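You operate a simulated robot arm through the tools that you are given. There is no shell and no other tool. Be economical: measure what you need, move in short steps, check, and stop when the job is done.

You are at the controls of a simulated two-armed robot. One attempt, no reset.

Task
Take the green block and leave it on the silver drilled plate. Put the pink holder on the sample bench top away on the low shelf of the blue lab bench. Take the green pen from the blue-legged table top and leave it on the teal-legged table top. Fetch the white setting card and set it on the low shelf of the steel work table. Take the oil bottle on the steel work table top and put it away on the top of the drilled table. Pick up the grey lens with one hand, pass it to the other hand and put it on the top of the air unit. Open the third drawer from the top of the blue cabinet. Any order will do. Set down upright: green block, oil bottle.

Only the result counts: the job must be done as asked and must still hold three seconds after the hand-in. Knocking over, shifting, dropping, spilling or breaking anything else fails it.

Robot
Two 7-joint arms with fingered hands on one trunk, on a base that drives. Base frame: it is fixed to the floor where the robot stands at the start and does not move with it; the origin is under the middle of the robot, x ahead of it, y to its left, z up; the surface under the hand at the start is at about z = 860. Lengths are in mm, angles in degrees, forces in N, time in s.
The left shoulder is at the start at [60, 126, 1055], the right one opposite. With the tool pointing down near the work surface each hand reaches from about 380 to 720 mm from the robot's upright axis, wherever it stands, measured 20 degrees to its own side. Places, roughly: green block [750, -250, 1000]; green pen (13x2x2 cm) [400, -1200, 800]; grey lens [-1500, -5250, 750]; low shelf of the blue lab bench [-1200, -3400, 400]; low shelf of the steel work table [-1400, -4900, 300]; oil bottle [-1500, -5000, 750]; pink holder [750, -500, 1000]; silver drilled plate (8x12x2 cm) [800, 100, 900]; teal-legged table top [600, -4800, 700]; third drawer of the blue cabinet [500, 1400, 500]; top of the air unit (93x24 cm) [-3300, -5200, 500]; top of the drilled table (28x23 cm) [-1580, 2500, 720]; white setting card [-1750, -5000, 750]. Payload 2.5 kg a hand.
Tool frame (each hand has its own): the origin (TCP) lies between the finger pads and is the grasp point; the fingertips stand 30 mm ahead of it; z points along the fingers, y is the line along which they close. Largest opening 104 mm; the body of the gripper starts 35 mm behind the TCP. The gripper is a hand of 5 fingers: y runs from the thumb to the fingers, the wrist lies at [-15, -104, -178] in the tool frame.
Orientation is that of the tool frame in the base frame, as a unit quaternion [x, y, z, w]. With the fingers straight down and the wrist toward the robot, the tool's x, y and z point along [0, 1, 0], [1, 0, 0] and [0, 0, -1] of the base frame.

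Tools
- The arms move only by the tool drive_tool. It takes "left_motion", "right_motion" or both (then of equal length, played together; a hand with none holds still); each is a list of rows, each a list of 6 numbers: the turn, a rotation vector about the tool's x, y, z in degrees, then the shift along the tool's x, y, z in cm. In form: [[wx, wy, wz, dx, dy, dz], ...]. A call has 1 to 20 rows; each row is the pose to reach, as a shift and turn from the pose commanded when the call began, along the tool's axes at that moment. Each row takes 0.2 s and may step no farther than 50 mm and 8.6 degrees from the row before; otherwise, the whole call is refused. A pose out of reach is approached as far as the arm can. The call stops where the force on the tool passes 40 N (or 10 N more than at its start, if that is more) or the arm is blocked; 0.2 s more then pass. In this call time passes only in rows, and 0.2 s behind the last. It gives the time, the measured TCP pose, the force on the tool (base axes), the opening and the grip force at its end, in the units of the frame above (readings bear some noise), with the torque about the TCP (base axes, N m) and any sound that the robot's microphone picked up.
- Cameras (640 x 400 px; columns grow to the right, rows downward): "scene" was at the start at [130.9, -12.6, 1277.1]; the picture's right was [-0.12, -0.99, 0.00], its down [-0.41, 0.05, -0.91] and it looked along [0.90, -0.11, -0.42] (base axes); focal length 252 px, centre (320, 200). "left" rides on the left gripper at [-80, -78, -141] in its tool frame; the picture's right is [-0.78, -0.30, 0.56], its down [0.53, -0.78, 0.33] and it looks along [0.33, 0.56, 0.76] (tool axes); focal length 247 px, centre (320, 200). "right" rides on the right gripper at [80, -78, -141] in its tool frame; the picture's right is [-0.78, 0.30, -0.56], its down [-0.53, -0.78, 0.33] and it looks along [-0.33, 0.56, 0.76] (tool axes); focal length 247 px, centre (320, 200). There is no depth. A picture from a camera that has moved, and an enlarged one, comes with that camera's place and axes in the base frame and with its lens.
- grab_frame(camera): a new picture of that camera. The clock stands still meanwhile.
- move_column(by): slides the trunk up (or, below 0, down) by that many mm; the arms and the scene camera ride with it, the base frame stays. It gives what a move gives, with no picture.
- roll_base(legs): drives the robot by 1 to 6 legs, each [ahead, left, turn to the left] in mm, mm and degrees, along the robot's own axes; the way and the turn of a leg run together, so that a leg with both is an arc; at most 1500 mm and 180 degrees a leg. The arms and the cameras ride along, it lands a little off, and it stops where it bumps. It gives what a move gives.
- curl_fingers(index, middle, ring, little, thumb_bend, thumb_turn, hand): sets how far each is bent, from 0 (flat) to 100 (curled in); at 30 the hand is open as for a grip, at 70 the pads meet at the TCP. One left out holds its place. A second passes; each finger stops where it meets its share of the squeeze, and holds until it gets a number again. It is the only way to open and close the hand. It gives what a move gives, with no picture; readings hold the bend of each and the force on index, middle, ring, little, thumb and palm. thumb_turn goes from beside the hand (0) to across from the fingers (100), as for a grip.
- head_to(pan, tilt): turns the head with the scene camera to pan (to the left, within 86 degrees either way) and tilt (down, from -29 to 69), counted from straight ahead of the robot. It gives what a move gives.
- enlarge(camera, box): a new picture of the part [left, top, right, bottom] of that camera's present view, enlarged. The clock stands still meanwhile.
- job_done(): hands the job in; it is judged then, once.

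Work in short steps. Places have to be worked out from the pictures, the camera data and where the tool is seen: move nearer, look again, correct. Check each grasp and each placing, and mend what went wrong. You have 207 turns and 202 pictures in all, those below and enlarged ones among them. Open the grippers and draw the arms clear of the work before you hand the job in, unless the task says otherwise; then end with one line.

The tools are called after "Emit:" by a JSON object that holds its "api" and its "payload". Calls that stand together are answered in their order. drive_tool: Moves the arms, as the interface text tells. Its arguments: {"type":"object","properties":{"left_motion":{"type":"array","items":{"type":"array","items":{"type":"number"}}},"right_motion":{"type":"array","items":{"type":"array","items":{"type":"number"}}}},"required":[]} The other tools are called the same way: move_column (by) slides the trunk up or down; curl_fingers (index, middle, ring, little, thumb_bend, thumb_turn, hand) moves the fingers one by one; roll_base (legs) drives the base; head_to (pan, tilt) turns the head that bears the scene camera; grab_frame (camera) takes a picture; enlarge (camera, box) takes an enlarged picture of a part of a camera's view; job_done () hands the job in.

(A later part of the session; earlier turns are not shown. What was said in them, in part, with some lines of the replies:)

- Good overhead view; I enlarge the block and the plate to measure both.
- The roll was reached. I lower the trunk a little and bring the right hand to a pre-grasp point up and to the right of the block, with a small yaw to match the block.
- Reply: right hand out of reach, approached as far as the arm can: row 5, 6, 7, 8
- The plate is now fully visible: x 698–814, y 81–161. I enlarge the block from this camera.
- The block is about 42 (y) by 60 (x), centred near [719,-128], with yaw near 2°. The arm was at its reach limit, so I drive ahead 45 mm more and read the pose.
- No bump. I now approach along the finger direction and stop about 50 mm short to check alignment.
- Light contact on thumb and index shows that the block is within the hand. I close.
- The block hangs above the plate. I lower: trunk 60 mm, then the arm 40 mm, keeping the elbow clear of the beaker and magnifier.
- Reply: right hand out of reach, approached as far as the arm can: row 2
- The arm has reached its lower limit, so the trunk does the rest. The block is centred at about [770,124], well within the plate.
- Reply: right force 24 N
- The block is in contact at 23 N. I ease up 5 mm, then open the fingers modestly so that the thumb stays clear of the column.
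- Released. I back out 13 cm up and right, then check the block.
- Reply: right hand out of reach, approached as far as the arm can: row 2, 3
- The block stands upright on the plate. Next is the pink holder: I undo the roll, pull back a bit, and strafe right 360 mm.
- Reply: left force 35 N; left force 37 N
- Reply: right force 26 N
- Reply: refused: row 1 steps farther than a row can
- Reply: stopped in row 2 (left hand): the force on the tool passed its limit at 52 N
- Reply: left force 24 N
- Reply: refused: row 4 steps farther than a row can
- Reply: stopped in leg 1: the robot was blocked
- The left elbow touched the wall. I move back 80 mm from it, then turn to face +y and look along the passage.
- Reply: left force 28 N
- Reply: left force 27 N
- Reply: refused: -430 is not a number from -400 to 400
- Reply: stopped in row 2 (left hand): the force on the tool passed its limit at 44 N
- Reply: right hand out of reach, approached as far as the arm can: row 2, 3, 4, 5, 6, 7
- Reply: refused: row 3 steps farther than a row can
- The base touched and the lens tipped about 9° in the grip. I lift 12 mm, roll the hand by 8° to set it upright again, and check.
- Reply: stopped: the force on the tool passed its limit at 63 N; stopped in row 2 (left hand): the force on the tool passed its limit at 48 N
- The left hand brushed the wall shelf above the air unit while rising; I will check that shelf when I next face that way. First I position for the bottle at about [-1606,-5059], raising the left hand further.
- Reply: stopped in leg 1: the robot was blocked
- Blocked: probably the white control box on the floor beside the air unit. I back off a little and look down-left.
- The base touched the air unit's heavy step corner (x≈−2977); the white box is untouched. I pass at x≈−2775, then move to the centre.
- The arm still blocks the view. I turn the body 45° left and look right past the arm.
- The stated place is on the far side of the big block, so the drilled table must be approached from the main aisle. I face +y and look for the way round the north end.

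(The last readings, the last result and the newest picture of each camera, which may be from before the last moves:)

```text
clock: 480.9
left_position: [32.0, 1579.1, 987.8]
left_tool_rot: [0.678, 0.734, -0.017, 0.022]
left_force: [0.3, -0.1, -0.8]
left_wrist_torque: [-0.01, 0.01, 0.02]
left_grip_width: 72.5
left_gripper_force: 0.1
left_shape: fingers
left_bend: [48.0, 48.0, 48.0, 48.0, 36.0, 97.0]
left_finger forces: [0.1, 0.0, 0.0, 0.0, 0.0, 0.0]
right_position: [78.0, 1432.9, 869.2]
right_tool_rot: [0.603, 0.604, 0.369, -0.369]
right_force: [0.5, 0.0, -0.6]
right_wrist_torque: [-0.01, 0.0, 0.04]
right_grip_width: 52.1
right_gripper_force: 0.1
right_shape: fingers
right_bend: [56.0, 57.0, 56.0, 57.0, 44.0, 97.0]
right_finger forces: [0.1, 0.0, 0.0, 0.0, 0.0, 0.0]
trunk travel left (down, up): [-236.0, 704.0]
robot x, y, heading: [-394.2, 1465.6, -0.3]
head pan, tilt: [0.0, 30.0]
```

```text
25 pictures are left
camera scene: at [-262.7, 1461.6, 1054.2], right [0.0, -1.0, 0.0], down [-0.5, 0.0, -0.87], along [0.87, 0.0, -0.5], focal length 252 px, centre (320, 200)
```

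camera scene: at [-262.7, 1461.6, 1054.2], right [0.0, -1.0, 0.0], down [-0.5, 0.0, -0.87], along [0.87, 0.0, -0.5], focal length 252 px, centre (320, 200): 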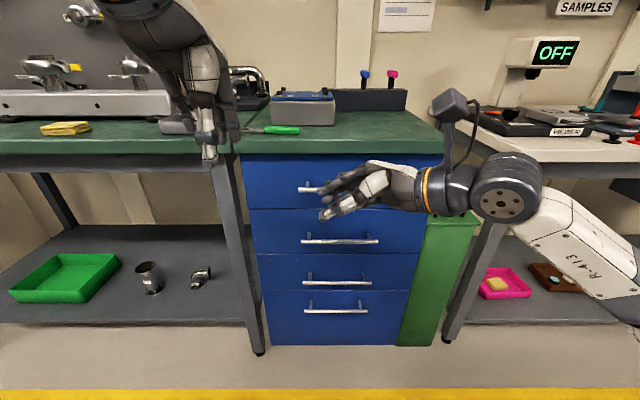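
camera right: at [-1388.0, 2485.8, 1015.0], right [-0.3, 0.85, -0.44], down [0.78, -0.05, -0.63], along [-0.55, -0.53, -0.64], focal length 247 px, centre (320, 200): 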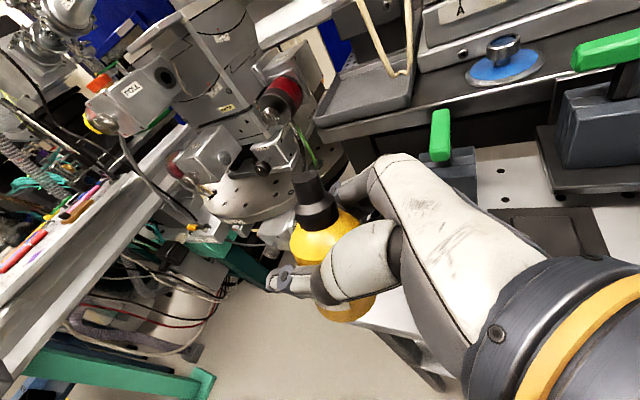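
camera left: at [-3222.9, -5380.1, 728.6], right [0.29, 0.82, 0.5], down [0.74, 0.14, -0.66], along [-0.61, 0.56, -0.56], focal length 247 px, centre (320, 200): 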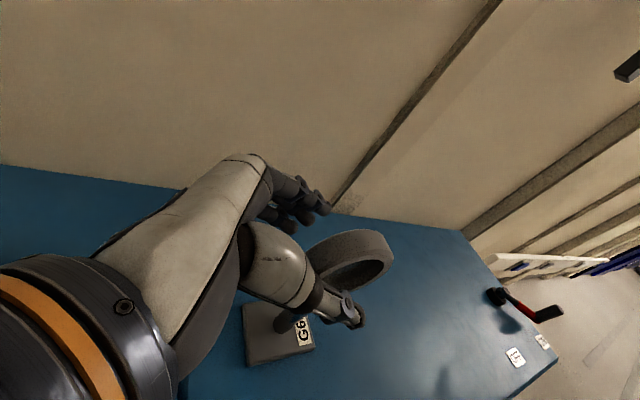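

There are four drawers; the third handle bar is at about x=308, y 1296–1516, z≈428 (estimates). I tuck the right arm, pitch the left hand 45° so that its fingers point forward-down, and enlarge the handle.

Emit:
{"api": "drive_tool", "payload": {"right_motion": [[0, 0, 0, 2.5, -2, -1.3], [0, 0, 0, 5, -4, -2.6], [0, 0, 0, 7.5, -6, -3.9], [0, 0, 0, 10, -8, -5.2], [0, 0, 0, 12.5, -9, -6.5], [0, 0, 0, 15, -9, -7.8]], "left_motion": [[-7.5, 0, 0, 0, 0, 2], [-15, 0, 0, 0, 0, 4], [-22.5, 0, 0, 0, 0, 6], [-30, 0, 0, 0, 0, 8], [-37.5, 0, 0, 0, 0, 10], [-45, 0, 0, 0, 0, 12]]}}

Emit:
{"api": "enlarge", "payload": {"camera": "scene", "box": [230, 140, 450, 360]}}

```text
clock: 482.2
left_position: [38.2, 1570.1, 870.4]
left_tool_rot: [0.618, 0.685, 0.266, 0.28]
left_force: [0.9, -0.8, -0.3]
left_wrist_torque: [-0.02, -0.03, -0.01]
left_grip_width: 72.8
left_gripper_force: 0.1
left_shape: fingers
left_bend: [48.0, 48.0, 48.0, 48.0, 36.0, 97.0]
left_finger forces: [0.0, 0.0, 0.0, 0.1, 0.0, 0.0]
left hand out of reach, approached as far as the arm can: row 6
right_position: [-13.4, 1432.1, 1037.6]
right_tool_rot: [0.603, 0.603, 0.369, -0.369]
right_force: [0.0, 0.0, -0.1]
right_wrist_torque: [0.0, 0.02, 0.0]
right_grip_width: 51.8
right_gripper_force: 0.0
right_shape: fingers
right_bend: [56.0, 57.0, 56.0, 57.0, 44.0, 97.0]
right_finger forces: [0.0, 0.0, 0.1, 0.1, 0.0, 0.0]
trunk travel left (down, up): [-236.0, 704.0]
robot x, y, heading: [-392.9, 1464.2, -0.3]
head pan, tilt: [0.0, 30.0]
```

```text
1.82 times, centred on (340, 250) of scene
camera zoom: at [-262.7, 1461.5, 1054.3], right [0.0, -1.0, 0.0], down [-0.5, 0.0, -0.87], along [0.87, 0.0, -0.5], focal length 459 px, centre (284, 109)
```

zoom: 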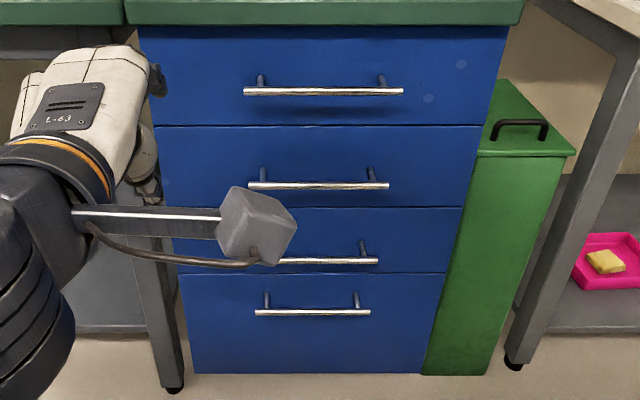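

The layout is confirmed (third bar ≈ [307,1407,416]). I move the base so that the left hand lines up with it, lower the trunk, then lower the arm while keeping back from the handles.

Emit:
{"api": "roll_base", "payload": {"legs": [[140, -164, 0]]}}

Emit:
{"api": "move_column", "payload": {"by": -230}}

Emit:
{"api": "drive_tool", "payload": {"left_motion": [[0, 0, 0, 0, -2.8, 2.8], [0, 0, 0, 0, -5.6, 5.6], [0, 0, 0, 0, -8.4, 8.4], [0, 0, 0, 0, -11.2, 11.2]]}}

Emit:
{"api": "head_to", "payload": {"pan": 0, "tilt": 45}}

Emit:
{"api": "grab_frame", "payload": {"camera": "scene"}}

Emit:
{"api": "grab_frame", "payload": {"camera": "left"}}

```text
clock: 483.9
left_position: [176.1, 1408.8, 871.0]
left_tool_rot: [0.619, 0.684, 0.265, 0.28]
left_force: [1.5, -1.3, 0.2]
left_wrist_torque: [0.0, -0.01, -0.01]
left_grip_width: 72.4
left_gripper_force: 0.1
left_shape: fingers
left_bend: [48.0, 48.0, 48.0, 48.0, 36.0, 97.0]
left_finger forces: [0.1, 0.0, 0.0, 0.0, 0.0, 0.0]
right_position: [125.8, 1268.7, 1036.7]
right_tool_rot: [0.604, 0.603, 0.369, -0.368]
right_force: [0.1, -0.6, 0.3]
right_wrist_torque: [0.0, 0.01, -0.01]
right_grip_width: 51.9
right_gripper_force: 0.0
right_shape: fingers
right_bend: [56.0, 57.0, 56.0, 57.0, 44.0, 97.0]
right_finger forces: [0.1, 0.1, 0.0, 0.0, 0.1, 0.0]
trunk travel left (down, up): [-236.0, 704.0]
robot x, y, heading: [-253.3, 1300.5, -0.3]
head pan, tilt: [0.0, 30.0]
```

```text
clock: 486.3
left_position: [177.1, 1407.7, 641.3]
left_tool_rot: [0.619, 0.685, 0.265, 0.28]
left_force: [0.5, -0.2, 0.0]
left_wrist_torque: [-0.01, 0.01, 0.03]
left_grip_width: 72.6
left_gripper_force: 0.1
left_shape: fingers
left_bend: [48.0, 48.0, 48.0, 48.0, 36.0, 97.0]
left_finger forces: [0.1, 0.0, 0.0, 0.0, 0.0, 0.0]
right_position: [125.4, 1269.1, 808.1]
right_tool_rot: [0.604, 0.602, 0.37, -0.369]
right_force: [-0.2, -0.4, 0.0]
right_wrist_torque: [0.0, 0.03, -0.05]
right_grip_width: 51.9
right_gripper_force: 0.1
right_shape: fingers
right_bend: [56.0, 57.0, 56.0, 57.0, 44.0, 97.0]
right_finger forces: [0.0, 0.1, 0.0, 0.1, 0.0, 0.0]
trunk travel left (down, up): [-6.0, 934.0]
robot x, y, heading: [-252.7, 1300.8, -0.4]
head pan, tilt: [0.0, 30.0]
```

```text
clock: 487.3
left_position: [179.9, 1397.6, 483.3]
left_tool_rot: [0.618, 0.685, 0.265, 0.28]
left_force: [-0.1, 0.8, -0.2]
left_wrist_torque: [-0.01, -0.01, -0.01]
left_grip_width: 72.7
left_gripper_force: 0.1
left_shape: fingers
left_bend: [48.0, 48.0, 48.0, 48.0, 36.0, 97.0]
left_finger forces: [0.0, 0.0, 0.0, 0.0, 0.1, 0.0]
left hand out of reach, approached as far as the arm can: row 1, 2, 3
right_position: [125.8, 1268.0, 808.0]
right_tool_rot: [0.603, 0.603, 0.369, -0.369]
right_force: [-0.2, 0.9, 0.0]
right_wrist_torque: [-0.02, -0.04, 0.01]
right_grip_width: 52.0
right_gripper_force: 0.0
right_shape: fingers
right_bend: [56.0, 57.0, 56.0, 57.0, 44.0, 97.0]
right_finger forces: [0.0, 0.0, 0.0, 0.1, 0.0, 0.0]
trunk travel left (down, up): [-6.0, 934.0]
robot x, y, heading: [-254.8, 1303.9, -0.1]
head pan, tilt: [0.0, 30.0]
```

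```text
clock: 488.1
left_position: [180.1, 1397.9, 482.1]
left_tool_rot: [0.618, 0.685, 0.265, 0.281]
left_force: [0.2, -1.0, 0.3]
left_wrist_torque: [0.03, -0.02, -0.02]
left_grip_width: 72.5
left_gripper_force: 0.0
left_shape: fingers
left_bend: [48.0, 48.0, 48.0, 48.0, 36.0, 97.0]
left_finger forces: [0.1, 0.1, 0.0, 0.0, 0.0, 0.0]
right_position: [125.5, 1268.9, 806.2]
right_tool_rot: [0.603, 0.604, 0.369, -0.369]
right_force: [-0.6, 0.1, -0.1]
right_wrist_torque: [0.02, 0.0, -0.01]
right_grip_width: 51.9
right_gripper_force: 0.0
right_shape: fingers
right_bend: [56.0, 57.0, 56.0, 57.0, 44.0, 97.0]
right_finger forces: [0.1, 0.1, 0.0, 0.0, 0.0, 0.1]
trunk travel left (down, up): [-6.0, 934.0]
robot x, y, heading: [-252.9, 1299.2, -0.1]
head pan, tilt: [0.0, 45.0]
```

```text
23 pictures are left
camera scene: at [-133.3, 1299.6, 801.7], right [0.0, -1.0, 0.0], down [-0.71, 0.0, -0.71], along [0.71, 0.0, -0.71], focal length 252 px, centre (320, 200)
```

scene: 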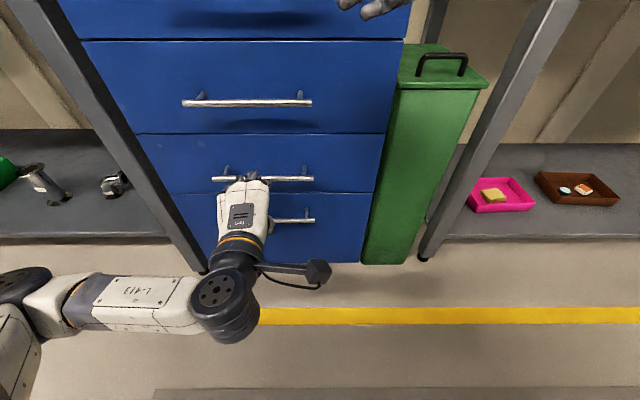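

```text
22 pictures are left
camera left: at [31.3, 1307.9, 530.8], right [0.25, -0.79, -0.56], down [-0.35, 0.46, -0.81], along [0.9, 0.4, -0.16], focal length 247 px, centre (320, 200)
```

left: 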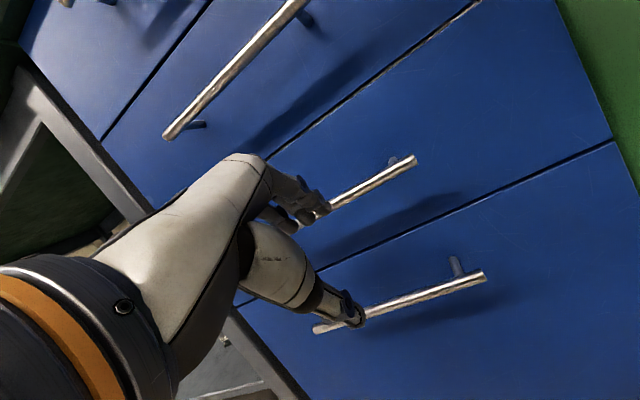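

The two views triangulate the third bar at [308, ~1415, 428]. I set a narrower opening and come in along the finger direction so that the fingers pass over and behind the bar.

Emit:
{"api": "curl_fingers", "payload": {"hand": "left", "index": 58, "middle": 58, "ring": 58, "little": 58, "thumb_bend": 46}}

Emit:
{"api": "drive_tool", "payload": {"left_motion": [[0, 0, 0, 0.1, 2.6, 1.8], [0, 0, 0, 0.2, 5.2, 3.7], [0, 0, 0, 0.2, 5.2, 6.5]]}}

Emit:
{"api": "grab_frame", "payload": {"camera": "left"}}

Emit:
{"api": "enlarge", "payload": {"camera": "scene", "box": [160, 100, 360, 260]}}

```text
clock: 489.1
left_position: [179.8, 1397.1, 482.8]
left_tool_rot: [0.618, 0.685, 0.265, 0.279]
left_force: [-0.7, 0.5, -0.4]
left_wrist_torque: [0.04, -0.01, 0.0]
left_grip_width: 48.6
left_gripper_force: 0.1
left_shape: fingers
left_bend: [57.0, 57.0, 57.0, 57.0, 46.0, 97.0]
left_finger forces: [0.0, 0.1, 0.0, 0.1, 0.0, 0.0]
right_position: [125.5, 1269.1, 807.6]
right_tool_rot: [0.604, 0.603, 0.369, -0.369]
right_force: [-0.2, -0.9, 0.2]
right_wrist_torque: [-0.02, 0.01, 0.01]
right_grip_width: 52.0
right_gripper_force: 0.1
right_shape: fingers
right_bend: [56.0, 57.0, 56.0, 57.0, 44.0, 97.0]
right_finger forces: [0.0, 0.0, 0.0, 0.2, 0.0, 0.2]
trunk travel left (down, up): [-6.0, 934.0]
robot x, y, heading: [-248.0, 1300.7, -0.6]
head pan, tilt: [0.0, 45.0]
```

```text
clock: 489.6
left_position: [221.3, 1403.1, 496.2]
left_tool_rot: [0.618, 0.683, 0.266, 0.284]
left_force: [-28.6, 3.4, 8.6]
left_wrist_torque: [0.24, 0.1, 0.39]
left_grip_width: 30.2
left_gripper_force: 15.6
left_shape: fingers
left_bend: [71.0, 73.0, 62.0, 57.0, 46.0, 97.0]
left_finger forces: [8.9, 9.6, 12.8, 0.1, 0.0, 0.0]
right_position: [122.8, 1270.5, 808.4]
right_tool_rot: [0.602, 0.604, 0.369, -0.369]
right_force: [-0.9, -0.1, -0.4]
right_wrist_torque: [-0.01, -0.02, 0.01]
right_grip_width: 51.8
right_gripper_force: 0.0
right_shape: fingers
right_bend: [56.0, 57.0, 56.0, 57.0, 44.0, 97.0]
right_finger forces: [0.0, 0.0, 0.0, 0.0, 0.0, 0.0]
trunk travel left (down, up): [-6.0, 934.0]
robot x, y, heading: [-251.0, 1303.3, -0.3]
head pan, tilt: [0.0, 45.0]
stopped in row 2 (left hand): the force on the tool passed its limit at 49 N (the readings are from after the stop); the commanded pose is now the measured one
```

```text
21 pictures are left
camera left: at [69.6, 1313.9, 542.8], right [0.25, -0.8, -0.55], down [-0.34, 0.46, -0.82], along [0.91, 0.39, -0.15], focal length 247 px, centre (320, 200)
```

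left: 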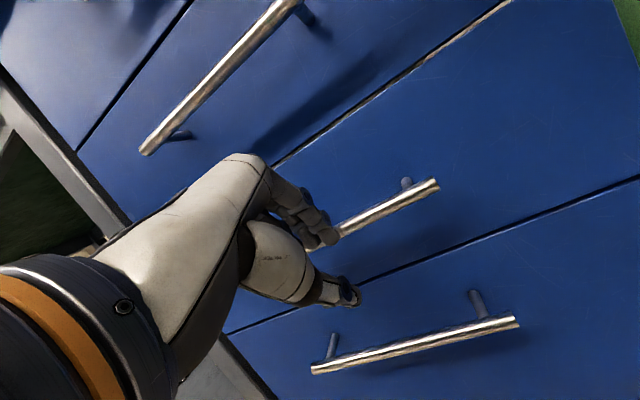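

```text
2.50 times, centred on (260, 180) of scene
camera zoom: at [-135.1, 1299.9, 802.0], right [0.0, -1.0, 0.0], down [-0.71, 0.0, -0.71], along [0.71, 0.0, -0.71], focal length 631 px, centre (470, 250)
```

zoom: 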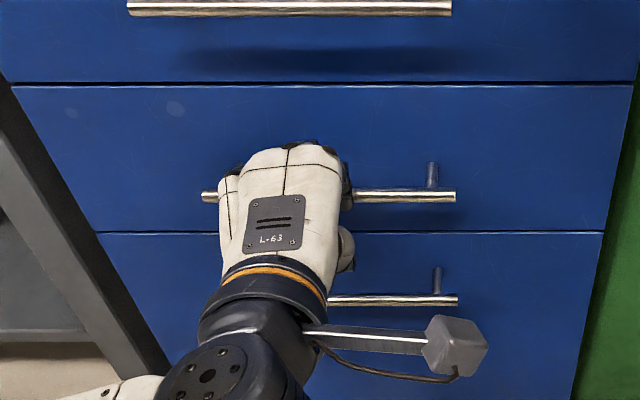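

The fingers met the bar's front: it is nearer than estimated, about [250,1410,497] (the left camera agrees). I back off, shift up-forward 22 mm and come in again over the bar.

Emit:
{"api": "drive_tool", "payload": {"left_motion": [[0, 0, 0, 0.7, 0, -4], [0, 0, 0, 0.7, 2.3, -5.5]]}}

Emit:
{"api": "curl_fingers", "payload": {"hand": "left", "index": 57, "middle": 57, "ring": 57, "little": 57, "thumb_bend": 42}}

Emit:
{"api": "drive_tool", "payload": {"left_motion": [[0, 0, 0, 0, 0, 2], [0, 0, 0, 0, 0, 4], [0, 0, 0, 0, 0, 6]]}}

Emit:
{"api": "grab_frame", "payload": {"camera": "left"}}

```text
clock: 490.2
left_position: [198.9, 1412.2, 550.6]
left_tool_rot: [0.618, 0.684, 0.265, 0.283]
left_force: [-0.5, -0.2, -0.5]
left_wrist_torque: [-0.03, -0.03, -0.03]
left_grip_width: 48.0
left_gripper_force: 0.1
left_shape: fingers
left_bend: [57.0, 57.0, 57.0, 57.0, 46.0, 97.0]
left_finger forces: [0.0, 0.0, 0.0, 0.0, 0.1, 0.1]
right_position: [125.0, 1270.5, 808.2]
right_tool_rot: [0.603, 0.603, 0.369, -0.369]
right_force: [0.0, -0.8, -0.6]
right_wrist_torque: [0.0, 0.01, 0.04]
right_grip_width: 52.0
right_gripper_force: 0.0
right_shape: fingers
right_bend: [56.0, 57.0, 56.0, 57.0, 44.0, 97.0]
right_finger forces: [0.1, 0.0, 0.0, 0.0, 0.0, 0.0]
trunk travel left (down, up): [-6.0, 934.0]
robot x, y, heading: [-255.3, 1300.8, -0.1]
head pan, tilt: [0.0, 45.0]
```

```text
clock: 491.2
left_position: [197.0, 1413.3, 548.5]
left_tool_rot: [0.619, 0.682, 0.266, 0.284]
left_force: [-0.3, 0.3, -0.1]
left_wrist_torque: [0.03, 0.01, 0.01]
left_grip_width: 54.2
left_gripper_force: 0.0
left_shape: fingers
left_bend: [56.0, 56.0, 56.0, 56.0, 42.0, 97.0]
left_finger forces: [0.0, 0.0, 0.0, 0.0, 0.0, 0.1]
right_position: [125.3, 1269.3, 807.7]
right_tool_rot: [0.603, 0.604, 0.369, -0.368]
right_force: [0.5, 0.3, -1.2]
right_wrist_torque: [-0.01, 0.01, 0.0]
right_grip_width: 51.8
right_gripper_force: 0.1
right_shape: fingers
right_bend: [56.0, 57.0, 56.0, 57.0, 44.0, 97.0]
right_finger forces: [0.0, 0.0, 0.0, 0.0, 0.1, 0.0]
trunk travel left (down, up): [-6.0, 934.0]
robot x, y, heading: [-256.1, 1304.7, -0.2]
head pan, tilt: [0.0, 45.0]
```

```text
clock: 492.1
left_position: [240.3, 1413.6, 505.6]
left_tool_rot: [0.619, 0.683, 0.264, 0.284]
left_force: [-0.4, -0.4, 0.1]
left_wrist_torque: [0.06, 0.05, 0.0]
left_grip_width: 54.0
left_gripper_force: 0.1
left_shape: fingers
left_bend: [56.0, 56.0, 56.0, 56.0, 42.0, 97.0]
left_finger forces: [0.0, 0.1, 0.0, 0.1, 0.1, 0.0]
right_position: [125.2, 1269.8, 809.0]
right_tool_rot: [0.603, 0.603, 0.369, -0.37]
right_force: [0.1, 0.2, -0.4]
right_wrist_torque: [-0.01, -0.03, 0.0]
right_grip_width: 52.0
right_gripper_force: 0.1
right_shape: fingers
right_bend: [56.0, 57.0, 56.0, 57.0, 44.0, 97.0]
right_finger forces: [0.0, 0.0, 0.1, 0.1, 0.0, 0.0]
trunk travel left (down, up): [-6.0, 934.0]
robot x, y, heading: [-255.4, 1301.2, -0.2]
head pan, tilt: [0.0, 45.0]
```

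```text
19 pictures are left
camera left: at [91.2, 1323.4, 553.4], right [0.25, -0.79, -0.55], down [-0.34, 0.46, -0.82], along [0.91, 0.39, -0.15], focal length 247 px, centre (320, 200)
```

left: 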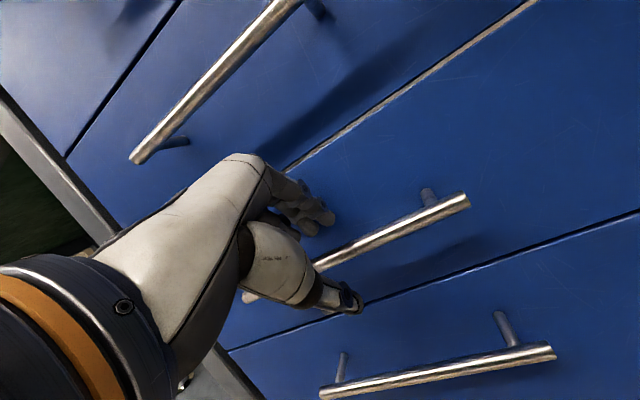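

The bar now lies between the fingers above and the thumb below. I go 12 mm further in and close.

Emit:
{"api": "drive_tool", "payload": {"left_motion": [[0, 0, 0, 0, 0, 1.2]]}}

Emit:
{"api": "curl_fingers", "payload": {"hand": "left", "index": 85, "middle": 85, "ring": 85, "little": 85, "thumb_bend": 76}}

Emit:
{"api": "grab_frame", "payload": {"camera": "left"}}

```text
clock: 492.4
left_position: [248.7, 1412.7, 498.8]
left_tool_rot: [0.618, 0.682, 0.266, 0.286]
left_force: [-10.9, 0.6, 3.9]
left_wrist_torque: [0.01, -0.23, 0.07]
left_grip_width: 50.0
left_gripper_force: 6.1
left_shape: fingers
left_bend: [59.0, 58.0, 56.0, 56.0, 42.0, 97.0]
left_finger forces: [5.1, 6.3, 0.1, 0.1, 0.1, 0.0]
right_position: [124.3, 1269.4, 807.7]
right_tool_rot: [0.602, 0.604, 0.37, -0.368]
right_force: [-0.3, 0.2, 0.8]
right_wrist_torque: [0.0, 0.02, 0.0]
right_grip_width: 52.0
right_gripper_force: 0.0
right_shape: fingers
right_bend: [56.0, 57.0, 56.0, 57.0, 44.0, 97.0]
right_finger forces: [0.0, 0.0, 0.0, 0.0, 0.1, 0.1]
trunk travel left (down, up): [-6.0, 934.0]
robot x, y, heading: [-255.9, 1302.3, 0.0]
head pan, tilt: [0.0, 45.0]
```

```text
clock: 493.4
left_position: [250.3, 1413.7, 496.2]
left_tool_rot: [0.619, 0.684, 0.264, 0.282]
left_force: [4.2, 6.8, -12.2]
left_wrist_torque: [0.25, 0.0, -0.49]
left_grip_width: 5.4
left_gripper_force: 26.5
left_shape: fingers
left_bend: [80.0, 78.0, 76.0, 85.0, 66.0, 97.0]
left_finger forces: [7.4, 8.0, 10.6, 0.0, 25.6, 0.1]
right_position: [125.9, 1269.4, 806.2]
right_tool_rot: [0.604, 0.603, 0.368, -0.369]
right_force: [0.3, 0.0, -0.5]
right_wrist_torque: [-0.02, 0.0, -0.01]
right_grip_width: 51.9
right_gripper_force: 0.0
right_shape: fingers
right_bend: [56.0, 57.0, 56.0, 57.0, 44.0, 97.0]
right_finger forces: [0.0, 0.1, 0.0, 0.0, 0.1, 0.0]
trunk travel left (down, up): [-6.0, 934.0]
robot x, y, heading: [-251.8, 1306.4, 0.2]
head pan, tilt: [0.0, 45.0]
```

```text
18 pictures are left
camera left: at [100.9, 1324.2, 543.9], right [0.25, -0.79, -0.56], down [-0.35, 0.46, -0.82], along [0.9, 0.4, -0.16], focal length 247 px, centre (320, 200)
```

left: 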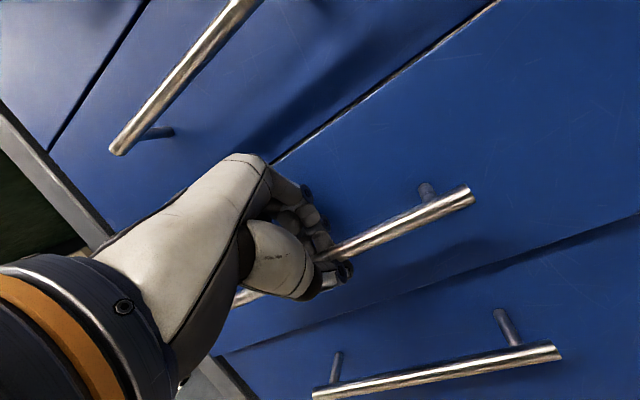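

The bar is gripped. I pull by driving back 60 mm and check.

Emit:
{"api": "roll_base", "payload": {"legs": [[-60, 0, 0]]}}

Emit:
{"api": "grab_frame", "payload": {"camera": "left"}}

```text
clock: 494.4
left_position: [190.3, 1413.2, 497.0]
left_tool_rot: [0.618, 0.684, 0.265, 0.283]
left_force: [-0.3, 7.3, -11.9]
left_wrist_torque: [0.17, 0.03, -0.42]
left_grip_width: 7.7
left_gripper_force: 22.5
left_shape: fingers
left_bend: [80.0, 78.0, 76.0, 85.0, 65.0, 98.0]
left_finger forces: [5.3, 5.8, 7.6, 0.0, 26.5, 0.1]
right_position: [65.1, 1270.2, 806.1]
right_tool_rot: [0.604, 0.603, 0.367, -0.369]
right_force: [0.3, 0.4, 0.3]
right_wrist_torque: [0.05, 0.0, 0.03]
right_grip_width: 51.8
right_gripper_force: 0.1
right_shape: fingers
right_bend: [56.0, 57.0, 56.0, 57.0, 44.0, 97.0]
right_finger forces: [0.0, 0.0, 0.0, 0.0, 0.0, 0.1]
trunk travel left (down, up): [-6.0, 934.0]
robot x, y, heading: [-312.9, 1300.7, -0.1]
head pan, tilt: [0.0, 45.0]
```

```text
17 pictures are left
camera left: at [40.2, 1324.1, 545.0], right [0.25, -0.79, -0.55], down [-0.34, 0.46, -0.82], along [0.91, 0.39, -0.16], focal length 247 px, centre (320, 200)
```

left: 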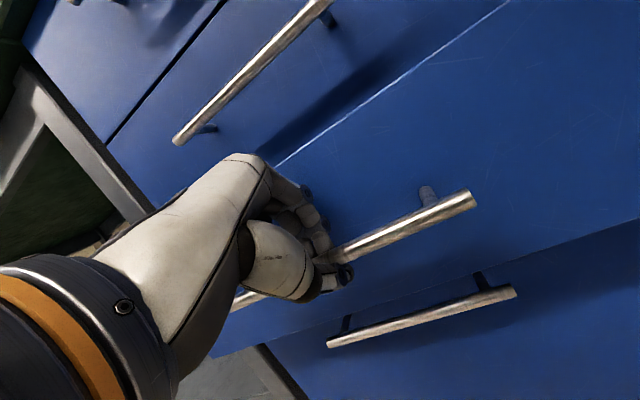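

The drawer is coming out with the hand. I pull another 220 mm.

Emit:
{"api": "roll_base", "payload": {"legs": [[-220, 0, 0]]}}

Emit:
{"api": "grab_frame", "payload": {"camera": "scene"}}

```text
clock: 496.1
left_position: [-29.0, 1415.0, 497.4]
left_tool_rot: [0.619, 0.683, 0.264, 0.283]
left_force: [-0.8, -1.7, -8.2]
left_wrist_torque: [0.14, 0.06, -0.43]
left_grip_width: 7.4
left_gripper_force: 24.4
left_shape: fingers
left_bend: [80.0, 79.0, 77.0, 85.0, 65.0, 97.0]
left_finger forces: [5.8, 6.6, 8.8, 0.1, 26.8, 0.0]
right_position: [-151.4, 1271.3, 806.0]
right_tool_rot: [0.603, 0.603, 0.369, -0.368]
right_force: [-0.7, -0.9, 0.4]
right_wrist_torque: [0.03, -0.02, 0.03]
right_grip_width: 51.8
right_gripper_force: 0.1
right_shape: fingers
right_bend: [56.0, 57.0, 56.0, 57.0, 44.0, 97.0]
right_finger forces: [0.0, 0.0, 0.0, 0.0, 0.1, 0.1]
trunk travel left (down, up): [-6.0, 934.0]
robot x, y, heading: [-533.3, 1302.8, -0.1]
head pan, tilt: [0.0, 45.0]
```

```text
16 pictures are left
camera scene: at [-411.5, 1300.9, 801.6], right [0.0, -1.0, 0.0], down [-0.71, 0.0, -0.71], along [0.71, 0.0, -0.71], focal length 252 px, centre (320, 200)
```

scene: 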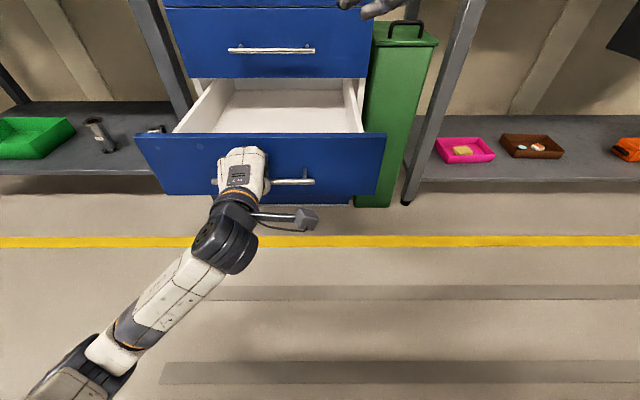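

The third drawer is open about 280 mm (two drawers above it remain closed). I release the bar and withdraw the way I came in.

Emit:
{"api": "curl_fingers", "payload": {"hand": "left", "index": 52, "middle": 52, "ring": 52, "little": 52, "thumb_bend": 38}}

Emit:
{"api": "drive_tool", "payload": {"left_motion": [[0, 0, 0, 0, 0, -2], [0, 0, 0, 0, 0, -4], [0, 0, 0, 0, 0, -7], [0, 0, 0, 0, 0, -10]]}}

Emit:
{"api": "roll_base", "payload": {"legs": [[-250, 0, 0]]}}

Emit:
{"api": "head_to", "payload": {"pan": 0, "tilt": 30}}

Emit:
{"api": "grab_frame", "payload": {"camera": "scene"}}

```text
clock: 497.1
left_position: [-28.1, 1414.5, 496.7]
left_tool_rot: [0.619, 0.683, 0.265, 0.284]
left_force: [0.1, -0.2, 0.1]
left_wrist_torque: [0.02, -0.02, 0.01]
left_grip_width: 64.2
left_gripper_force: 0.1
left_shape: fingers
left_bend: [52.0, 52.0, 52.0, 52.0, 38.0, 97.0]
left_finger forces: [0.0, 0.0, 0.0, 0.1, 0.1, 0.1]
right_position: [-153.4, 1270.4, 807.3]
right_tool_rot: [0.603, 0.604, 0.368, -0.369]
right_force: [0.0, -0.4, 0.5]
right_wrist_torque: [0.0, -0.01, -0.01]
right_grip_width: 52.1
right_gripper_force: 0.0
right_shape: fingers
right_bend: [56.0, 57.0, 56.0, 57.0, 44.0, 97.0]
right_finger forces: [0.0, 0.1, 0.0, 0.1, 0.1, 0.1]
trunk travel left (down, up): [-6.0, 934.0]
robot x, y, heading: [-530.2, 1304.0, -0.0]
head pan, tilt: [0.0, 45.0]
```

```text
clock: 498.1
left_position: [-84.9, 1406.3, 568.5]
left_tool_rot: [0.618, 0.684, 0.265, 0.282]
left_force: [-0.1, 0.0, -0.5]
left_wrist_torque: [-0.01, 0.01, -0.02]
left_grip_width: 64.4
left_gripper_force: 0.1
left_shape: fingers
left_bend: [52.0, 52.0, 52.0, 52.0, 38.0, 97.0]
left_finger forces: [0.0, 0.1, 0.1, 0.1, 0.1, 0.0]
left hand out of reach, approached as far as the arm can: row 4
right_position: [-152.4, 1270.5, 807.1]
right_tool_rot: [0.604, 0.603, 0.368, -0.369]
right_force: [0.3, 0.0, 0.6]
right_wrist_torque: [0.03, 0.02, 0.0]
right_grip_width: 51.8
right_gripper_force: 0.1
right_shape: fingers
right_bend: [56.0, 57.0, 56.0, 57.0, 44.0, 97.0]
right_finger forces: [0.0, 0.1, 0.0, 0.0, 0.0, 0.1]
trunk travel left (down, up): [-6.0, 934.0]
robot x, y, heading: [-524.0, 1301.3, -0.1]
head pan, tilt: [0.0, 45.0]
```

```text
clock: 499.5
left_position: [-218.2, 1426.5, 566.5]
left_tool_rot: [0.62, 0.685, 0.257, 0.284]
left_force: [0.2, -0.2, -0.4]
left_wrist_torque: [0.0, 0.0, 0.03]
left_grip_width: 64.9
left_gripper_force: 0.0
left_shape: fingers
left_bend: [52.0, 52.0, 52.0, 52.0, 38.0, 98.0]
left_finger forces: [0.0, 0.0, 0.0, 0.0, 0.1, 0.0]
right_position: [-286.0, 1295.3, 807.9]
right_tool_rot: [0.608, 0.603, 0.365, -0.366]
right_force: [0.4, -0.9, 0.9]
right_wrist_torque: [0.01, -0.02, 0.01]
right_grip_width: 52.0
right_gripper_force: 0.0
right_shape: fingers
right_bend: [56.0, 57.0, 56.0, 57.0, 44.0, 97.0]
right_finger forces: [0.1, 0.0, 0.0, 0.0, 0.1, 0.1]
trunk travel left (down, up): [-6.0, 934.0]
robot x, y, heading: [-669.7, 1322.1, -0.3]
head pan, tilt: [0.0, 45.0]
stopped in leg 1: the robot was blocked; the commanded pose is now the measured one
```

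```text
clock: 500.2
left_position: [-216.4, 1426.0, 563.0]
left_tool_rot: [0.619, 0.686, 0.256, 0.285]
left_force: [0.6, -0.7, -0.3]
left_wrist_torque: [0.01, -0.01, 0.01]
left_grip_width: 64.5
left_gripper_force: 0.0
left_shape: fingers
left_bend: [52.0, 52.0, 52.0, 52.0, 38.0, 98.0]
left_finger forces: [0.0, 0.0, 0.0, 0.0, 0.0, 0.0]
right_position: [-285.0, 1294.8, 805.7]
right_tool_rot: [0.609, 0.603, 0.363, -0.366]
right_force: [0.5, -0.8, 1.1]
right_wrist_torque: [0.0, -0.01, 0.01]
right_grip_width: 51.7
right_gripper_force: 0.0
right_shape: fingers
right_bend: [56.0, 57.0, 56.0, 57.0, 44.0, 97.0]
right_finger forces: [0.0, 0.0, 0.0, 0.1, 0.0, 0.0]
trunk travel left (down, up): [-6.0, 934.0]
robot x, y, heading: [-670.1, 1324.1, -0.5]
head pan, tilt: [0.0, 30.0]
```

```text
15 pictures are left
camera scene: at [-535.3, 1327.3, 823.0], right [-0.01, -1.0, 0.02], down [-0.51, -0.01, -0.86], along [0.86, -0.01, -0.51], focal length 252 px, centre (320, 200)
```

scene: 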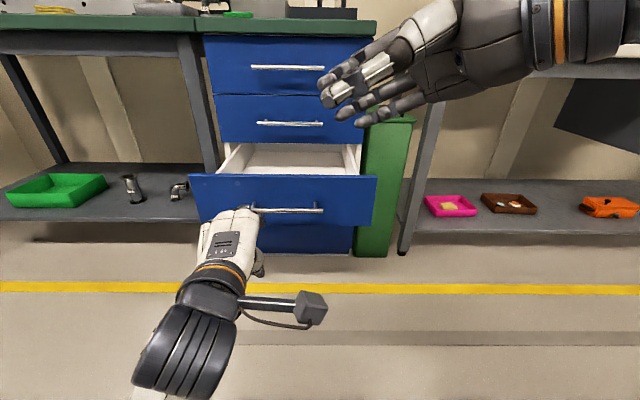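

The drawer stands open and the hand is clear, but the base bumped something behind. I ease forward 60 mm and turn to look at what it was.

Emit:
{"api": "roll_base", "payload": {"legs": [[60, 0, 0]]}}

Emit:
{"api": "drive_tool", "payload": {"left_motion": [[0, 0, 0, 0, 0, -1], [0, 0, 0, 0, 2, -4], [0, 0, 0, 0, 4, -7], [0, 0, 0, 0, 7, -9]]}}

Emit:
{"api": "move_column", "payload": {"by": 300}}

Emit:
{"api": "head_to", "payload": {"pan": -86, "tilt": 35}}

Emit:
{"api": "grab_frame", "payload": {"camera": "scene"}}

```text
clock: 501.2
left_position: [-161.3, 1422.3, 568.5]
left_tool_rot: [0.621, 0.682, 0.263, 0.283]
left_force: [-1.0, 0.3, 0.6]
left_wrist_torque: [-0.01, -0.02, 0.01]
left_grip_width: 64.8
left_gripper_force: 0.1
left_shape: fingers
left_bend: [52.0, 52.0, 52.0, 52.0, 38.0, 98.0]
left_finger forces: [0.0, 0.1, 0.1, 0.0, 0.1, 0.0]
right_position: [-231.4, 1287.0, 808.1]
right_tool_rot: [0.605, 0.602, 0.37, -0.367]
right_force: [0.4, 0.2, -0.1]
right_wrist_torque: [0.02, 0.03, 0.0]
right_grip_width: 51.9
right_gripper_force: 0.1
right_shape: fingers
right_bend: [56.0, 57.0, 56.0, 57.0, 44.0, 97.0]
right_finger forces: [0.0, 0.0, 0.0, 0.0, 0.0, 0.0]
trunk travel left (down, up): [-6.0, 934.0]
robot x, y, heading: [-610.9, 1320.2, -0.3]
head pan, tilt: [0.0, 30.0]
```

```text
clock: 502.2
left_position: [-176.0, 1429.2, 682.4]
left_tool_rot: [0.621, 0.683, 0.263, 0.282]
left_force: [-0.1, -0.3, 0.4]
left_wrist_torque: [-0.03, 0.0, -0.03]
left_grip_width: 64.8
left_gripper_force: 0.1
left_shape: fingers
left_bend: [52.0, 52.0, 52.0, 52.0, 38.0, 98.0]
left_finger forces: [0.1, 0.0, 0.0, 0.0, 0.0, 0.0]
left hand out of reach, approached as far as the arm can: row 1, 2
right_position: [-231.6, 1285.2, 806.4]
right_tool_rot: [0.604, 0.602, 0.37, -0.368]
right_force: [0.3, -1.2, 0.2]
right_wrist_torque: [-0.01, -0.01, 0.02]
right_grip_width: 52.1
right_gripper_force: 0.1
right_shape: fingers
right_bend: [56.0, 57.0, 56.0, 57.0, 44.0, 97.0]
right_finger forces: [0.0, 0.0, 0.0, 0.0, 0.0, 0.0]
trunk travel left (down, up): [-6.0, 934.0]
robot x, y, heading: [-613.2, 1321.5, -0.5]
head pan, tilt: [0.0, 30.0]
```

```text
clock: 505.4
left_position: [-176.2, 1428.1, 709.3]
left_tool_rot: [0.62, 0.68, 0.268, 0.285]
left_force: [-0.1, 0.4, -0.6]
left_wrist_torque: [0.0, -0.01, 0.01]
left_grip_width: 64.9
left_gripper_force: 0.1
left_shape: fingers
left_bend: [52.0, 52.0, 52.0, 52.0, 38.0, 98.0]
left_finger forces: [0.0, 0.0, 0.0, 0.0, 0.0, 0.1]
right_position: [-232.4, 1286.2, 834.7]
right_tool_rot: [0.603, 0.603, 0.372, -0.367]
right_force: [0.7, 0.4, 0.5]
right_wrist_torque: [-0.04, -0.02, 0.03]
right_grip_width: 51.8
right_gripper_force: 0.0
right_shape: fingers
right_bend: [56.0, 57.0, 56.0, 57.0, 44.0, 97.0]
right_finger forces: [0.0, 0.1, 0.0, 0.0, 0.0, 0.0]
trunk travel left (down, up): [-30.0, 910.0]
robot x, y, heading: [-607.4, 1321.3, -0.4]
head pan, tilt: [0.0, 30.0]
stopped: the arm was blocked; the commanded pose is now the measured one
```

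```text
clock: 507.0
left_position: [-176.9, 1427.7, 707.3]
left_tool_rot: [0.62, 0.681, 0.266, 0.284]
left_force: [-0.7, -0.7, -0.3]
left_wrist_torque: [0.02, -0.02, 0.0]
left_grip_width: 64.7
left_gripper_force: 0.0
left_shape: fingers
left_bend: [52.0, 52.0, 52.0, 52.0, 38.0, 98.0]
left_finger forces: [0.0, 0.0, 0.0, 0.1, 0.1, 0.1]
right_position: [-231.2, 1284.8, 834.0]
right_tool_rot: [0.602, 0.603, 0.372, -0.367]
right_force: [-1.0, -0.3, -0.4]
right_wrist_torque: [0.0, 0.0, 0.01]
right_grip_width: 51.6
right_gripper_force: 0.2
right_shape: fingers
right_bend: [56.0, 57.0, 56.0, 57.0, 44.0, 97.0]
right_finger forces: [0.0, 0.1, 0.1, 0.0, 0.1, 0.0]
trunk travel left (down, up): [-30.0, 910.0]
robot x, y, heading: [-608.4, 1318.7, -0.2]
head pan, tilt: [-85.9, 35.0]
```

```text
14 pictures are left
camera scene: at [-566.4, 1229.6, 840.5], right [-1.0, -0.06, 0.0], down [-0.03, 0.57, -0.82], along [0.06, -0.82, -0.58], focal length 252 px, centre (320, 200)
```

scene: 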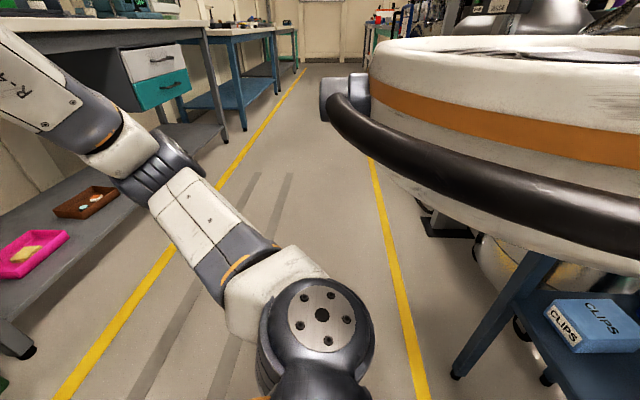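

Raising was blocked because my rear housing is under the table top behind me. I lower again, drive forward 170 mm, and only then raise.

Emit:
{"api": "move_column", "payload": {"by": -24}}

Emit:
{"api": "roll_base", "payload": {"legs": [[170, 0, 0]]}}

Emit:
{"api": "grab_frame", "payload": {"camera": "scene"}}

```text
clock: 507.7
left_position: [-174.3, 1428.8, 682.1]
left_tool_rot: [0.62, 0.683, 0.264, 0.282]
left_force: [0.3, -1.1, -0.3]
left_wrist_torque: [0.02, 0.01, 0.0]
left_grip_width: 65.0
left_gripper_force: 0.0
left_shape: fingers
left_bend: [52.0, 52.0, 52.0, 52.0, 38.0, 98.0]
left_finger forces: [0.1, 0.0, 0.0, 0.0, 0.1, 0.0]
right_position: [-228.7, 1287.5, 809.0]
right_tool_rot: [0.604, 0.602, 0.37, -0.369]
right_force: [0.2, -0.1, -0.1]
right_wrist_torque: [-0.02, 0.03, 0.0]
right_grip_width: 51.8
right_gripper_force: 0.0
right_shape: fingers
right_bend: [56.0, 57.0, 56.0, 57.0, 44.0, 97.0]
right_finger forces: [0.0, 0.0, 0.1, 0.1, 0.1, 0.0]
trunk travel left (down, up): [-6.0, 934.0]
robot x, y, heading: [-606.0, 1322.9, -0.4]
head pan, tilt: [-85.9, 35.0]
```

```text
clock: 509.2
left_position: [-4.9, 1426.2, 680.9]
left_tool_rot: [0.621, 0.682, 0.264, 0.283]
left_force: [0.3, 0.4, 0.0]
left_wrist_torque: [0.04, -0.01, 0.01]
left_grip_width: 64.9
left_gripper_force: 0.1
left_shape: fingers
left_bend: [52.0, 52.0, 52.0, 52.0, 38.0, 98.0]
left_finger forces: [0.0, 0.0, 0.0, 0.1, 0.0, 0.0]
right_position: [-59.3, 1286.0, 807.7]
right_tool_rot: [0.604, 0.602, 0.37, -0.368]
right_force: [0.6, -0.5, 0.7]
right_wrist_torque: [-0.03, -0.03, 0.01]
right_grip_width: 52.1
right_gripper_force: 0.0
right_shape: fingers
right_bend: [56.0, 57.0, 56.0, 57.0, 44.0, 97.0]
right_finger forces: [0.1, 0.0, 0.1, 0.0, 0.0, 0.0]
trunk travel left (down, up): [-6.0, 934.0]
robot x, y, heading: [-443.0, 1319.7, -0.6]
head pan, tilt: [-85.9, 35.0]
```

```text
13 pictures are left
camera scene: at [-393.7, 1229.7, 816.6], right [-1.0, -0.06, 0.0], down [-0.04, 0.57, -0.82], along [0.05, -0.82, -0.57], focal length 252 px, centre (320, 200)
```

scene: 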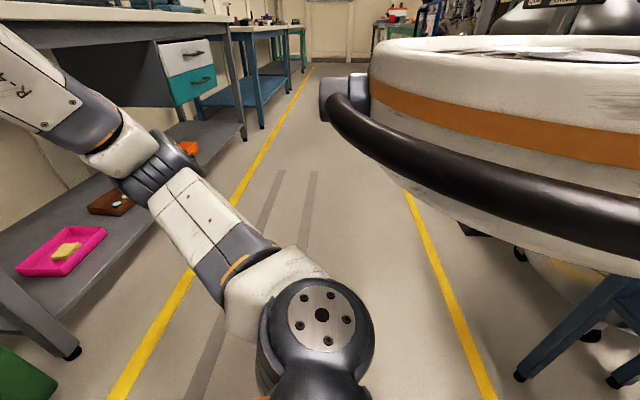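

Clear now. I raise the trunk, draw the arms back, and check the drawer.

Emit:
{"api": "move_column", "payload": {"by": 400}}

Emit:
{"api": "head_to", "payload": {"pan": 0, "tilt": 50}}

Emit:
{"api": "grab_frame", "payload": {"camera": "scene"}}

```text
clock: 513.0
left_position: [-4.7, 1426.2, 1082.2]
left_tool_rot: [0.621, 0.682, 0.263, 0.283]
left_force: [0.6, -0.6, -0.7]
left_wrist_torque: [-0.02, -0.01, 0.02]
left_grip_width: 64.8
left_gripper_force: 0.1
left_shape: fingers
left_bend: [52.0, 52.0, 52.0, 52.0, 38.0, 98.0]
left_finger forces: [0.0, 0.0, 0.0, 0.1, 0.0, 0.0]
right_position: [-59.6, 1285.7, 1208.3]
right_tool_rot: [0.604, 0.602, 0.37, -0.368]
right_force: [-0.4, -0.4, -0.8]
right_wrist_torque: [0.0, 0.01, 0.01]
right_grip_width: 52.0
right_gripper_force: 0.0
right_shape: fingers
right_bend: [56.0, 57.0, 56.0, 57.0, 44.0, 97.0]
right_finger forces: [0.1, 0.1, 0.1, 0.0, 0.0, 0.0]
trunk travel left (down, up): [-406.0, 534.0]
robot x, y, heading: [-435.4, 1323.9, -0.5]
head pan, tilt: [-85.9, 35.0]
```

```text
clock: 514.6
left_position: [-5.2, 1427.3, 1081.7]
left_tool_rot: [0.621, 0.682, 0.263, 0.283]
left_force: [-0.4, 0.6, -0.2]
left_wrist_torque: [0.03, -0.04, 0.0]
left_grip_width: 65.0
left_gripper_force: 0.2
left_shape: fingers
left_bend: [52.0, 52.0, 52.0, 52.0, 38.0, 98.0]
left_finger forces: [0.1, 0.0, 0.0, 0.0, 0.1, 0.1]
right_position: [-59.1, 1284.9, 1207.8]
right_tool_rot: [0.604, 0.602, 0.37, -0.368]
right_force: [-0.9, -1.2, 0.2]
right_wrist_torque: [0.0, -0.01, 0.0]
right_grip_width: 51.8
right_gripper_force: 0.0
right_shape: fingers
right_bend: [56.0, 57.0, 56.0, 57.0, 44.0, 97.0]
right_finger forces: [0.1, 0.0, 0.0, 0.0, 0.0, 0.1]
trunk travel left (down, up): [-406.0, 534.0]
robot x, y, heading: [-441.4, 1322.4, -0.4]
head pan, tilt: [0.0, 50.0]
```

```text
12 pictures are left
camera scene: at [-322.3, 1317.0, 1194.9], right [-0.01, -1.0, 0.0], down [-0.77, 0.01, -0.64], along [0.64, -0.01, -0.77], focal length 252 px, centre (320, 200)
```

scene: 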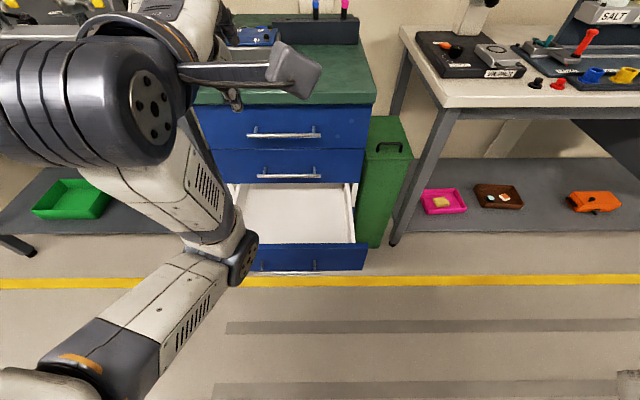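

The drawer remains open. I turn partly round to check the table I touched behind.

Emit:
{"api": "roll_base", "payload": {"legs": [[0, 0, 125]]}}

Emit:
{"api": "head_to", "payload": {"pan": 55, "tilt": 35}}

Emit:
{"api": "grab_frame", "payload": {"camera": "scene"}}

```text
clock: 520.2
left_position: [-779.7, 1608.5, 1080.8]
left_tool_rot: [-0.324, 0.863, 0.373, -0.105]
left_force: [-0.1, 0.1, 0.0]
left_wrist_torque: [-0.04, -0.01, -0.01]
left_grip_width: 64.7
left_gripper_force: 0.1
left_shape: fingers
left_bend: [52.0, 52.0, 52.0, 52.0, 38.0, 98.0]
left_finger forces: [0.0, 0.1, 0.1, 0.0, 0.0, 0.1]
right_position: [-633.3, 1646.5, 1208.9]
right_tool_rot: [-0.26, 0.813, -0.157, -0.497]
right_force: [-0.1, -0.5, 0.6]
right_wrist_torque: [0.0, 0.01, -0.04]
right_grip_width: 52.0
right_gripper_force: 0.1
right_shape: fingers
right_bend: [56.0, 57.0, 56.0, 57.0, 44.0, 97.0]
right_finger forces: [0.1, 0.0, 0.0, 0.0, 0.0, 0.0]
trunk travel left (down, up): [-406.0, 534.0]
robot x, y, heading: [-437.0, 1315.4, 125.2]
head pan, tilt: [0.0, 50.0]
```

```text
clock: 521.5
left_position: [-778.9, 1609.0, 1081.1]
left_tool_rot: [-0.323, 0.864, 0.372, -0.105]
left_force: [0.0, -0.7, -0.6]
left_wrist_torque: [-0.01, -0.01, -0.02]
left_grip_width: 64.7
left_gripper_force: 0.1
left_shape: fingers
left_bend: [52.0, 52.0, 52.0, 52.0, 38.0, 98.0]
left_finger forces: [0.0, 0.0, 0.0, 0.0, 0.0, 0.0]
right_position: [-633.1, 1646.1, 1207.8]
right_tool_rot: [-0.26, 0.813, -0.158, -0.497]
right_force: [0.5, 0.0, -0.1]
right_wrist_torque: [-0.03, 0.02, 0.02]
right_grip_width: 51.7
right_gripper_force: 0.0
right_shape: fingers
right_bend: [56.0, 57.0, 56.0, 57.0, 44.0, 97.0]
right_finger forces: [0.0, 0.1, 0.0, 0.0, 0.0, 0.0]
trunk travel left (down, up): [-406.0, 534.0]
robot x, y, heading: [-438.3, 1318.7, 125.4]
head pan, tilt: [55.0, 35.0]
```

```text
11 pictures are left
camera scene: at [-550.4, 1350.2, 1216.6], right [0.0, 1.0, 0.0], down [0.57, 0.0, -0.82], along [-0.82, 0.0, -0.57], focal length 252 px, centre (320, 200)
```

scene: 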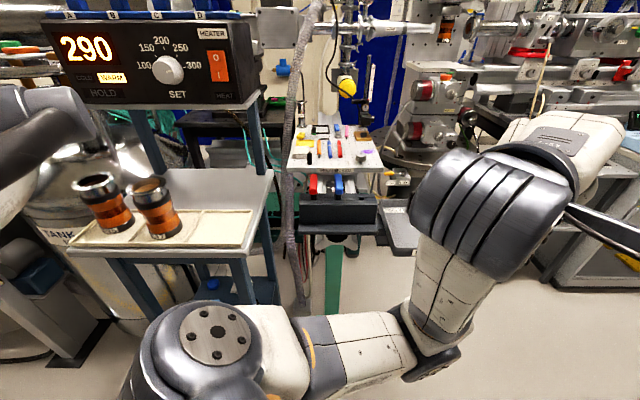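

Everything on the rack behind still stands. I turn so that the arms are clear in the aisle and open both hands.

Emit:
{"api": "roll_base", "payload": {"legs": [[0, 0, -35]]}}

Emit:
{"api": "curl_fingers", "payload": {"hand": "right", "index": 30, "middle": 30, "ring": 30, "little": 30, "thumb_bend": 30}}

Emit:
{"api": "curl_fingers", "payload": {"hand": "left", "index": 30, "middle": 30, "ring": 30, "little": 30, "thumb_bend": 30}}

Emit:
{"api": "head_to", "payload": {"pan": -60, "tilt": 35}}

Emit:
{"api": "grab_frame", "payload": {"camera": "scene"}}

```text
clock: 523.5
left_position: [-556.8, 1750.0, 1081.6]
left_tool_rot: [-0.053, 0.921, 0.386, 0.01]
left_force: [0.4, -0.1, 0.3]
left_wrist_torque: [-0.01, 0.03, 0.03]
left_grip_width: 64.8
left_gripper_force: 0.0
left_shape: fingers
left_bend: [52.0, 52.0, 52.0, 52.0, 38.0, 98.0]
left_finger forces: [0.1, 0.0, 0.1, 0.0, 0.1, 0.0]
right_position: [-413.6, 1700.5, 1207.1]
right_tool_rot: [-0.009, 0.853, -0.004, -0.521]
right_force: [0.4, -0.4, -0.8]
right_wrist_torque: [-0.04, -0.03, 0.01]
right_grip_width: 51.8
right_gripper_force: 0.1
right_shape: fingers
right_bend: [56.0, 57.0, 56.0, 57.0, 44.0, 97.0]
right_finger forces: [0.1, 0.0, 0.0, 0.0, 0.0, 0.0]
trunk travel left (down, up): [-406.0, 534.0]
robot x, y, heading: [-440.6, 1319.0, 91.1]
head pan, tilt: [55.0, 35.0]
```

```text
clock: 524.5
left_position: [-556.3, 1750.0, 1081.9]
left_tool_rot: [-0.053, 0.921, 0.386, 0.009]
left_force: [0.6, 0.7, 0.4]
left_wrist_torque: [-0.02, -0.01, 0.03]
left_grip_width: 64.8
left_gripper_force: 0.1
left_shape: fingers
left_bend: [52.0, 52.0, 52.0, 52.0, 38.0, 98.0]
left_finger forces: [0.0, 0.0, 0.0, 0.0, 0.0, 0.1]
right_position: [-413.8, 1699.7, 1208.8]
right_tool_rot: [-0.009, 0.853, -0.004, -0.522]
right_force: [0.5, 0.7, -0.2]
right_wrist_torque: [0.0, 0.02, -0.02]
right_grip_width: 102.8
right_gripper_force: 0.1
right_shape: fingers
right_bend: [30.0, 30.0, 30.0, 30.0, 30.0, 97.0]
right_finger forces: [0.0, 0.1, 0.1, 0.0, 0.0, 0.0]
trunk travel left (down, up): [-406.0, 534.0]
robot x, y, heading: [-440.4, 1320.9, 90.8]
head pan, tilt: [55.0, 35.0]
```

```text
clock: 525.5
left_position: [-555.0, 1750.9, 1082.3]
left_tool_rot: [-0.055, 0.92, 0.387, 0.009]
left_force: [-0.2, -0.1, 0.1]
left_wrist_torque: [0.0, 0.0, -0.01]
left_grip_width: 102.9
left_gripper_force: 0.1
left_shape: fingers
left_bend: [30.0, 30.0, 30.0, 30.0, 30.0, 98.0]
left_finger forces: [0.0, 0.1, 0.0, 0.1, 0.0, 0.0]
right_position: [-415.6, 1701.0, 1207.4]
right_tool_rot: [-0.009, 0.853, -0.004, -0.522]
right_force: [0.0, -0.2, -0.6]
right_wrist_torque: [0.0, 0.0, 0.01]
right_grip_width: 102.6
right_gripper_force: 0.0
right_shape: fingers
right_bend: [30.0, 30.0, 30.0, 30.0, 30.0, 97.0]
right_finger forces: [0.0, 0.0, 0.0, 0.0, 0.0, 0.0]
trunk travel left (down, up): [-406.0, 534.0]
robot x, y, heading: [-435.7, 1316.0, 90.9]
head pan, tilt: [55.0, 35.0]
```

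```text
clock: 527.4
left_position: [-556.7, 1750.7, 1081.5]
left_tool_rot: [-0.054, 0.921, 0.386, 0.009]
left_force: [0.1, 1.3, 0.3]
left_wrist_torque: [-0.02, 0.0, 0.0]
left_grip_width: 102.9
left_gripper_force: 0.1
left_shape: fingers
left_bend: [30.0, 30.0, 30.0, 30.0, 30.0, 98.0]
left_finger forces: [0.0, 0.0, 0.0, 0.1, 0.0, 0.0]
right_position: [-414.4, 1699.4, 1208.1]
right_tool_rot: [-0.009, 0.853, -0.005, -0.522]
right_force: [-0.4, 0.7, 0.4]
right_wrist_torque: [-0.02, 0.03, -0.01]
right_grip_width: 102.6
right_gripper_force: 0.0
right_shape: fingers
right_bend: [30.0, 30.0, 30.0, 30.0, 30.0, 97.0]
right_finger forces: [0.1, 0.0, 0.0, 0.0, 0.0, 0.1]
trunk travel left (down, up): [-406.0, 534.0]
robot x, y, heading: [-439.4, 1316.6, 90.9]
head pan, tilt: [-60.0, 35.0]
```

```text
10 pictures are left
camera scene: at [-364.3, 1403.1, 1216.6], right [0.51, -0.86, 0.0], down [-0.49, -0.29, -0.82], along [0.7, 0.42, -0.57], focal length 252 px, centre (320, 200)
```

scene: 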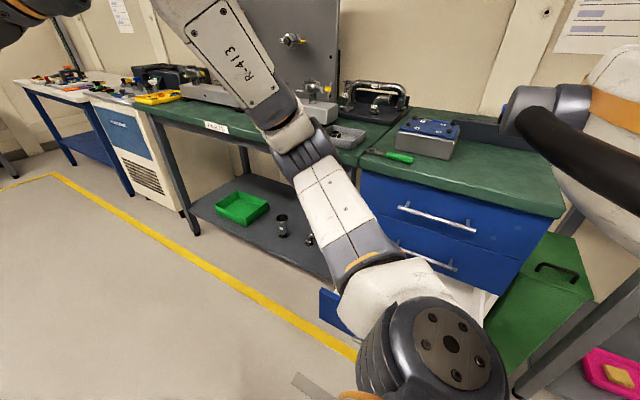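

All seven jobs look done in the pictures, the drawer is still out, and both hands are open and clear. I hand in.

Emit:
{"api": "job_done", "payload": {}}

```text
The job is handed in.
```

I finished all seven tasks and handed the job in. Each placing looked right in its last picture, but I bumped several fixtures with the arms or base. The items I could see near the bumps were still standing, but I couldn't rule out a slight shift of the rack behind the blue cabinet.
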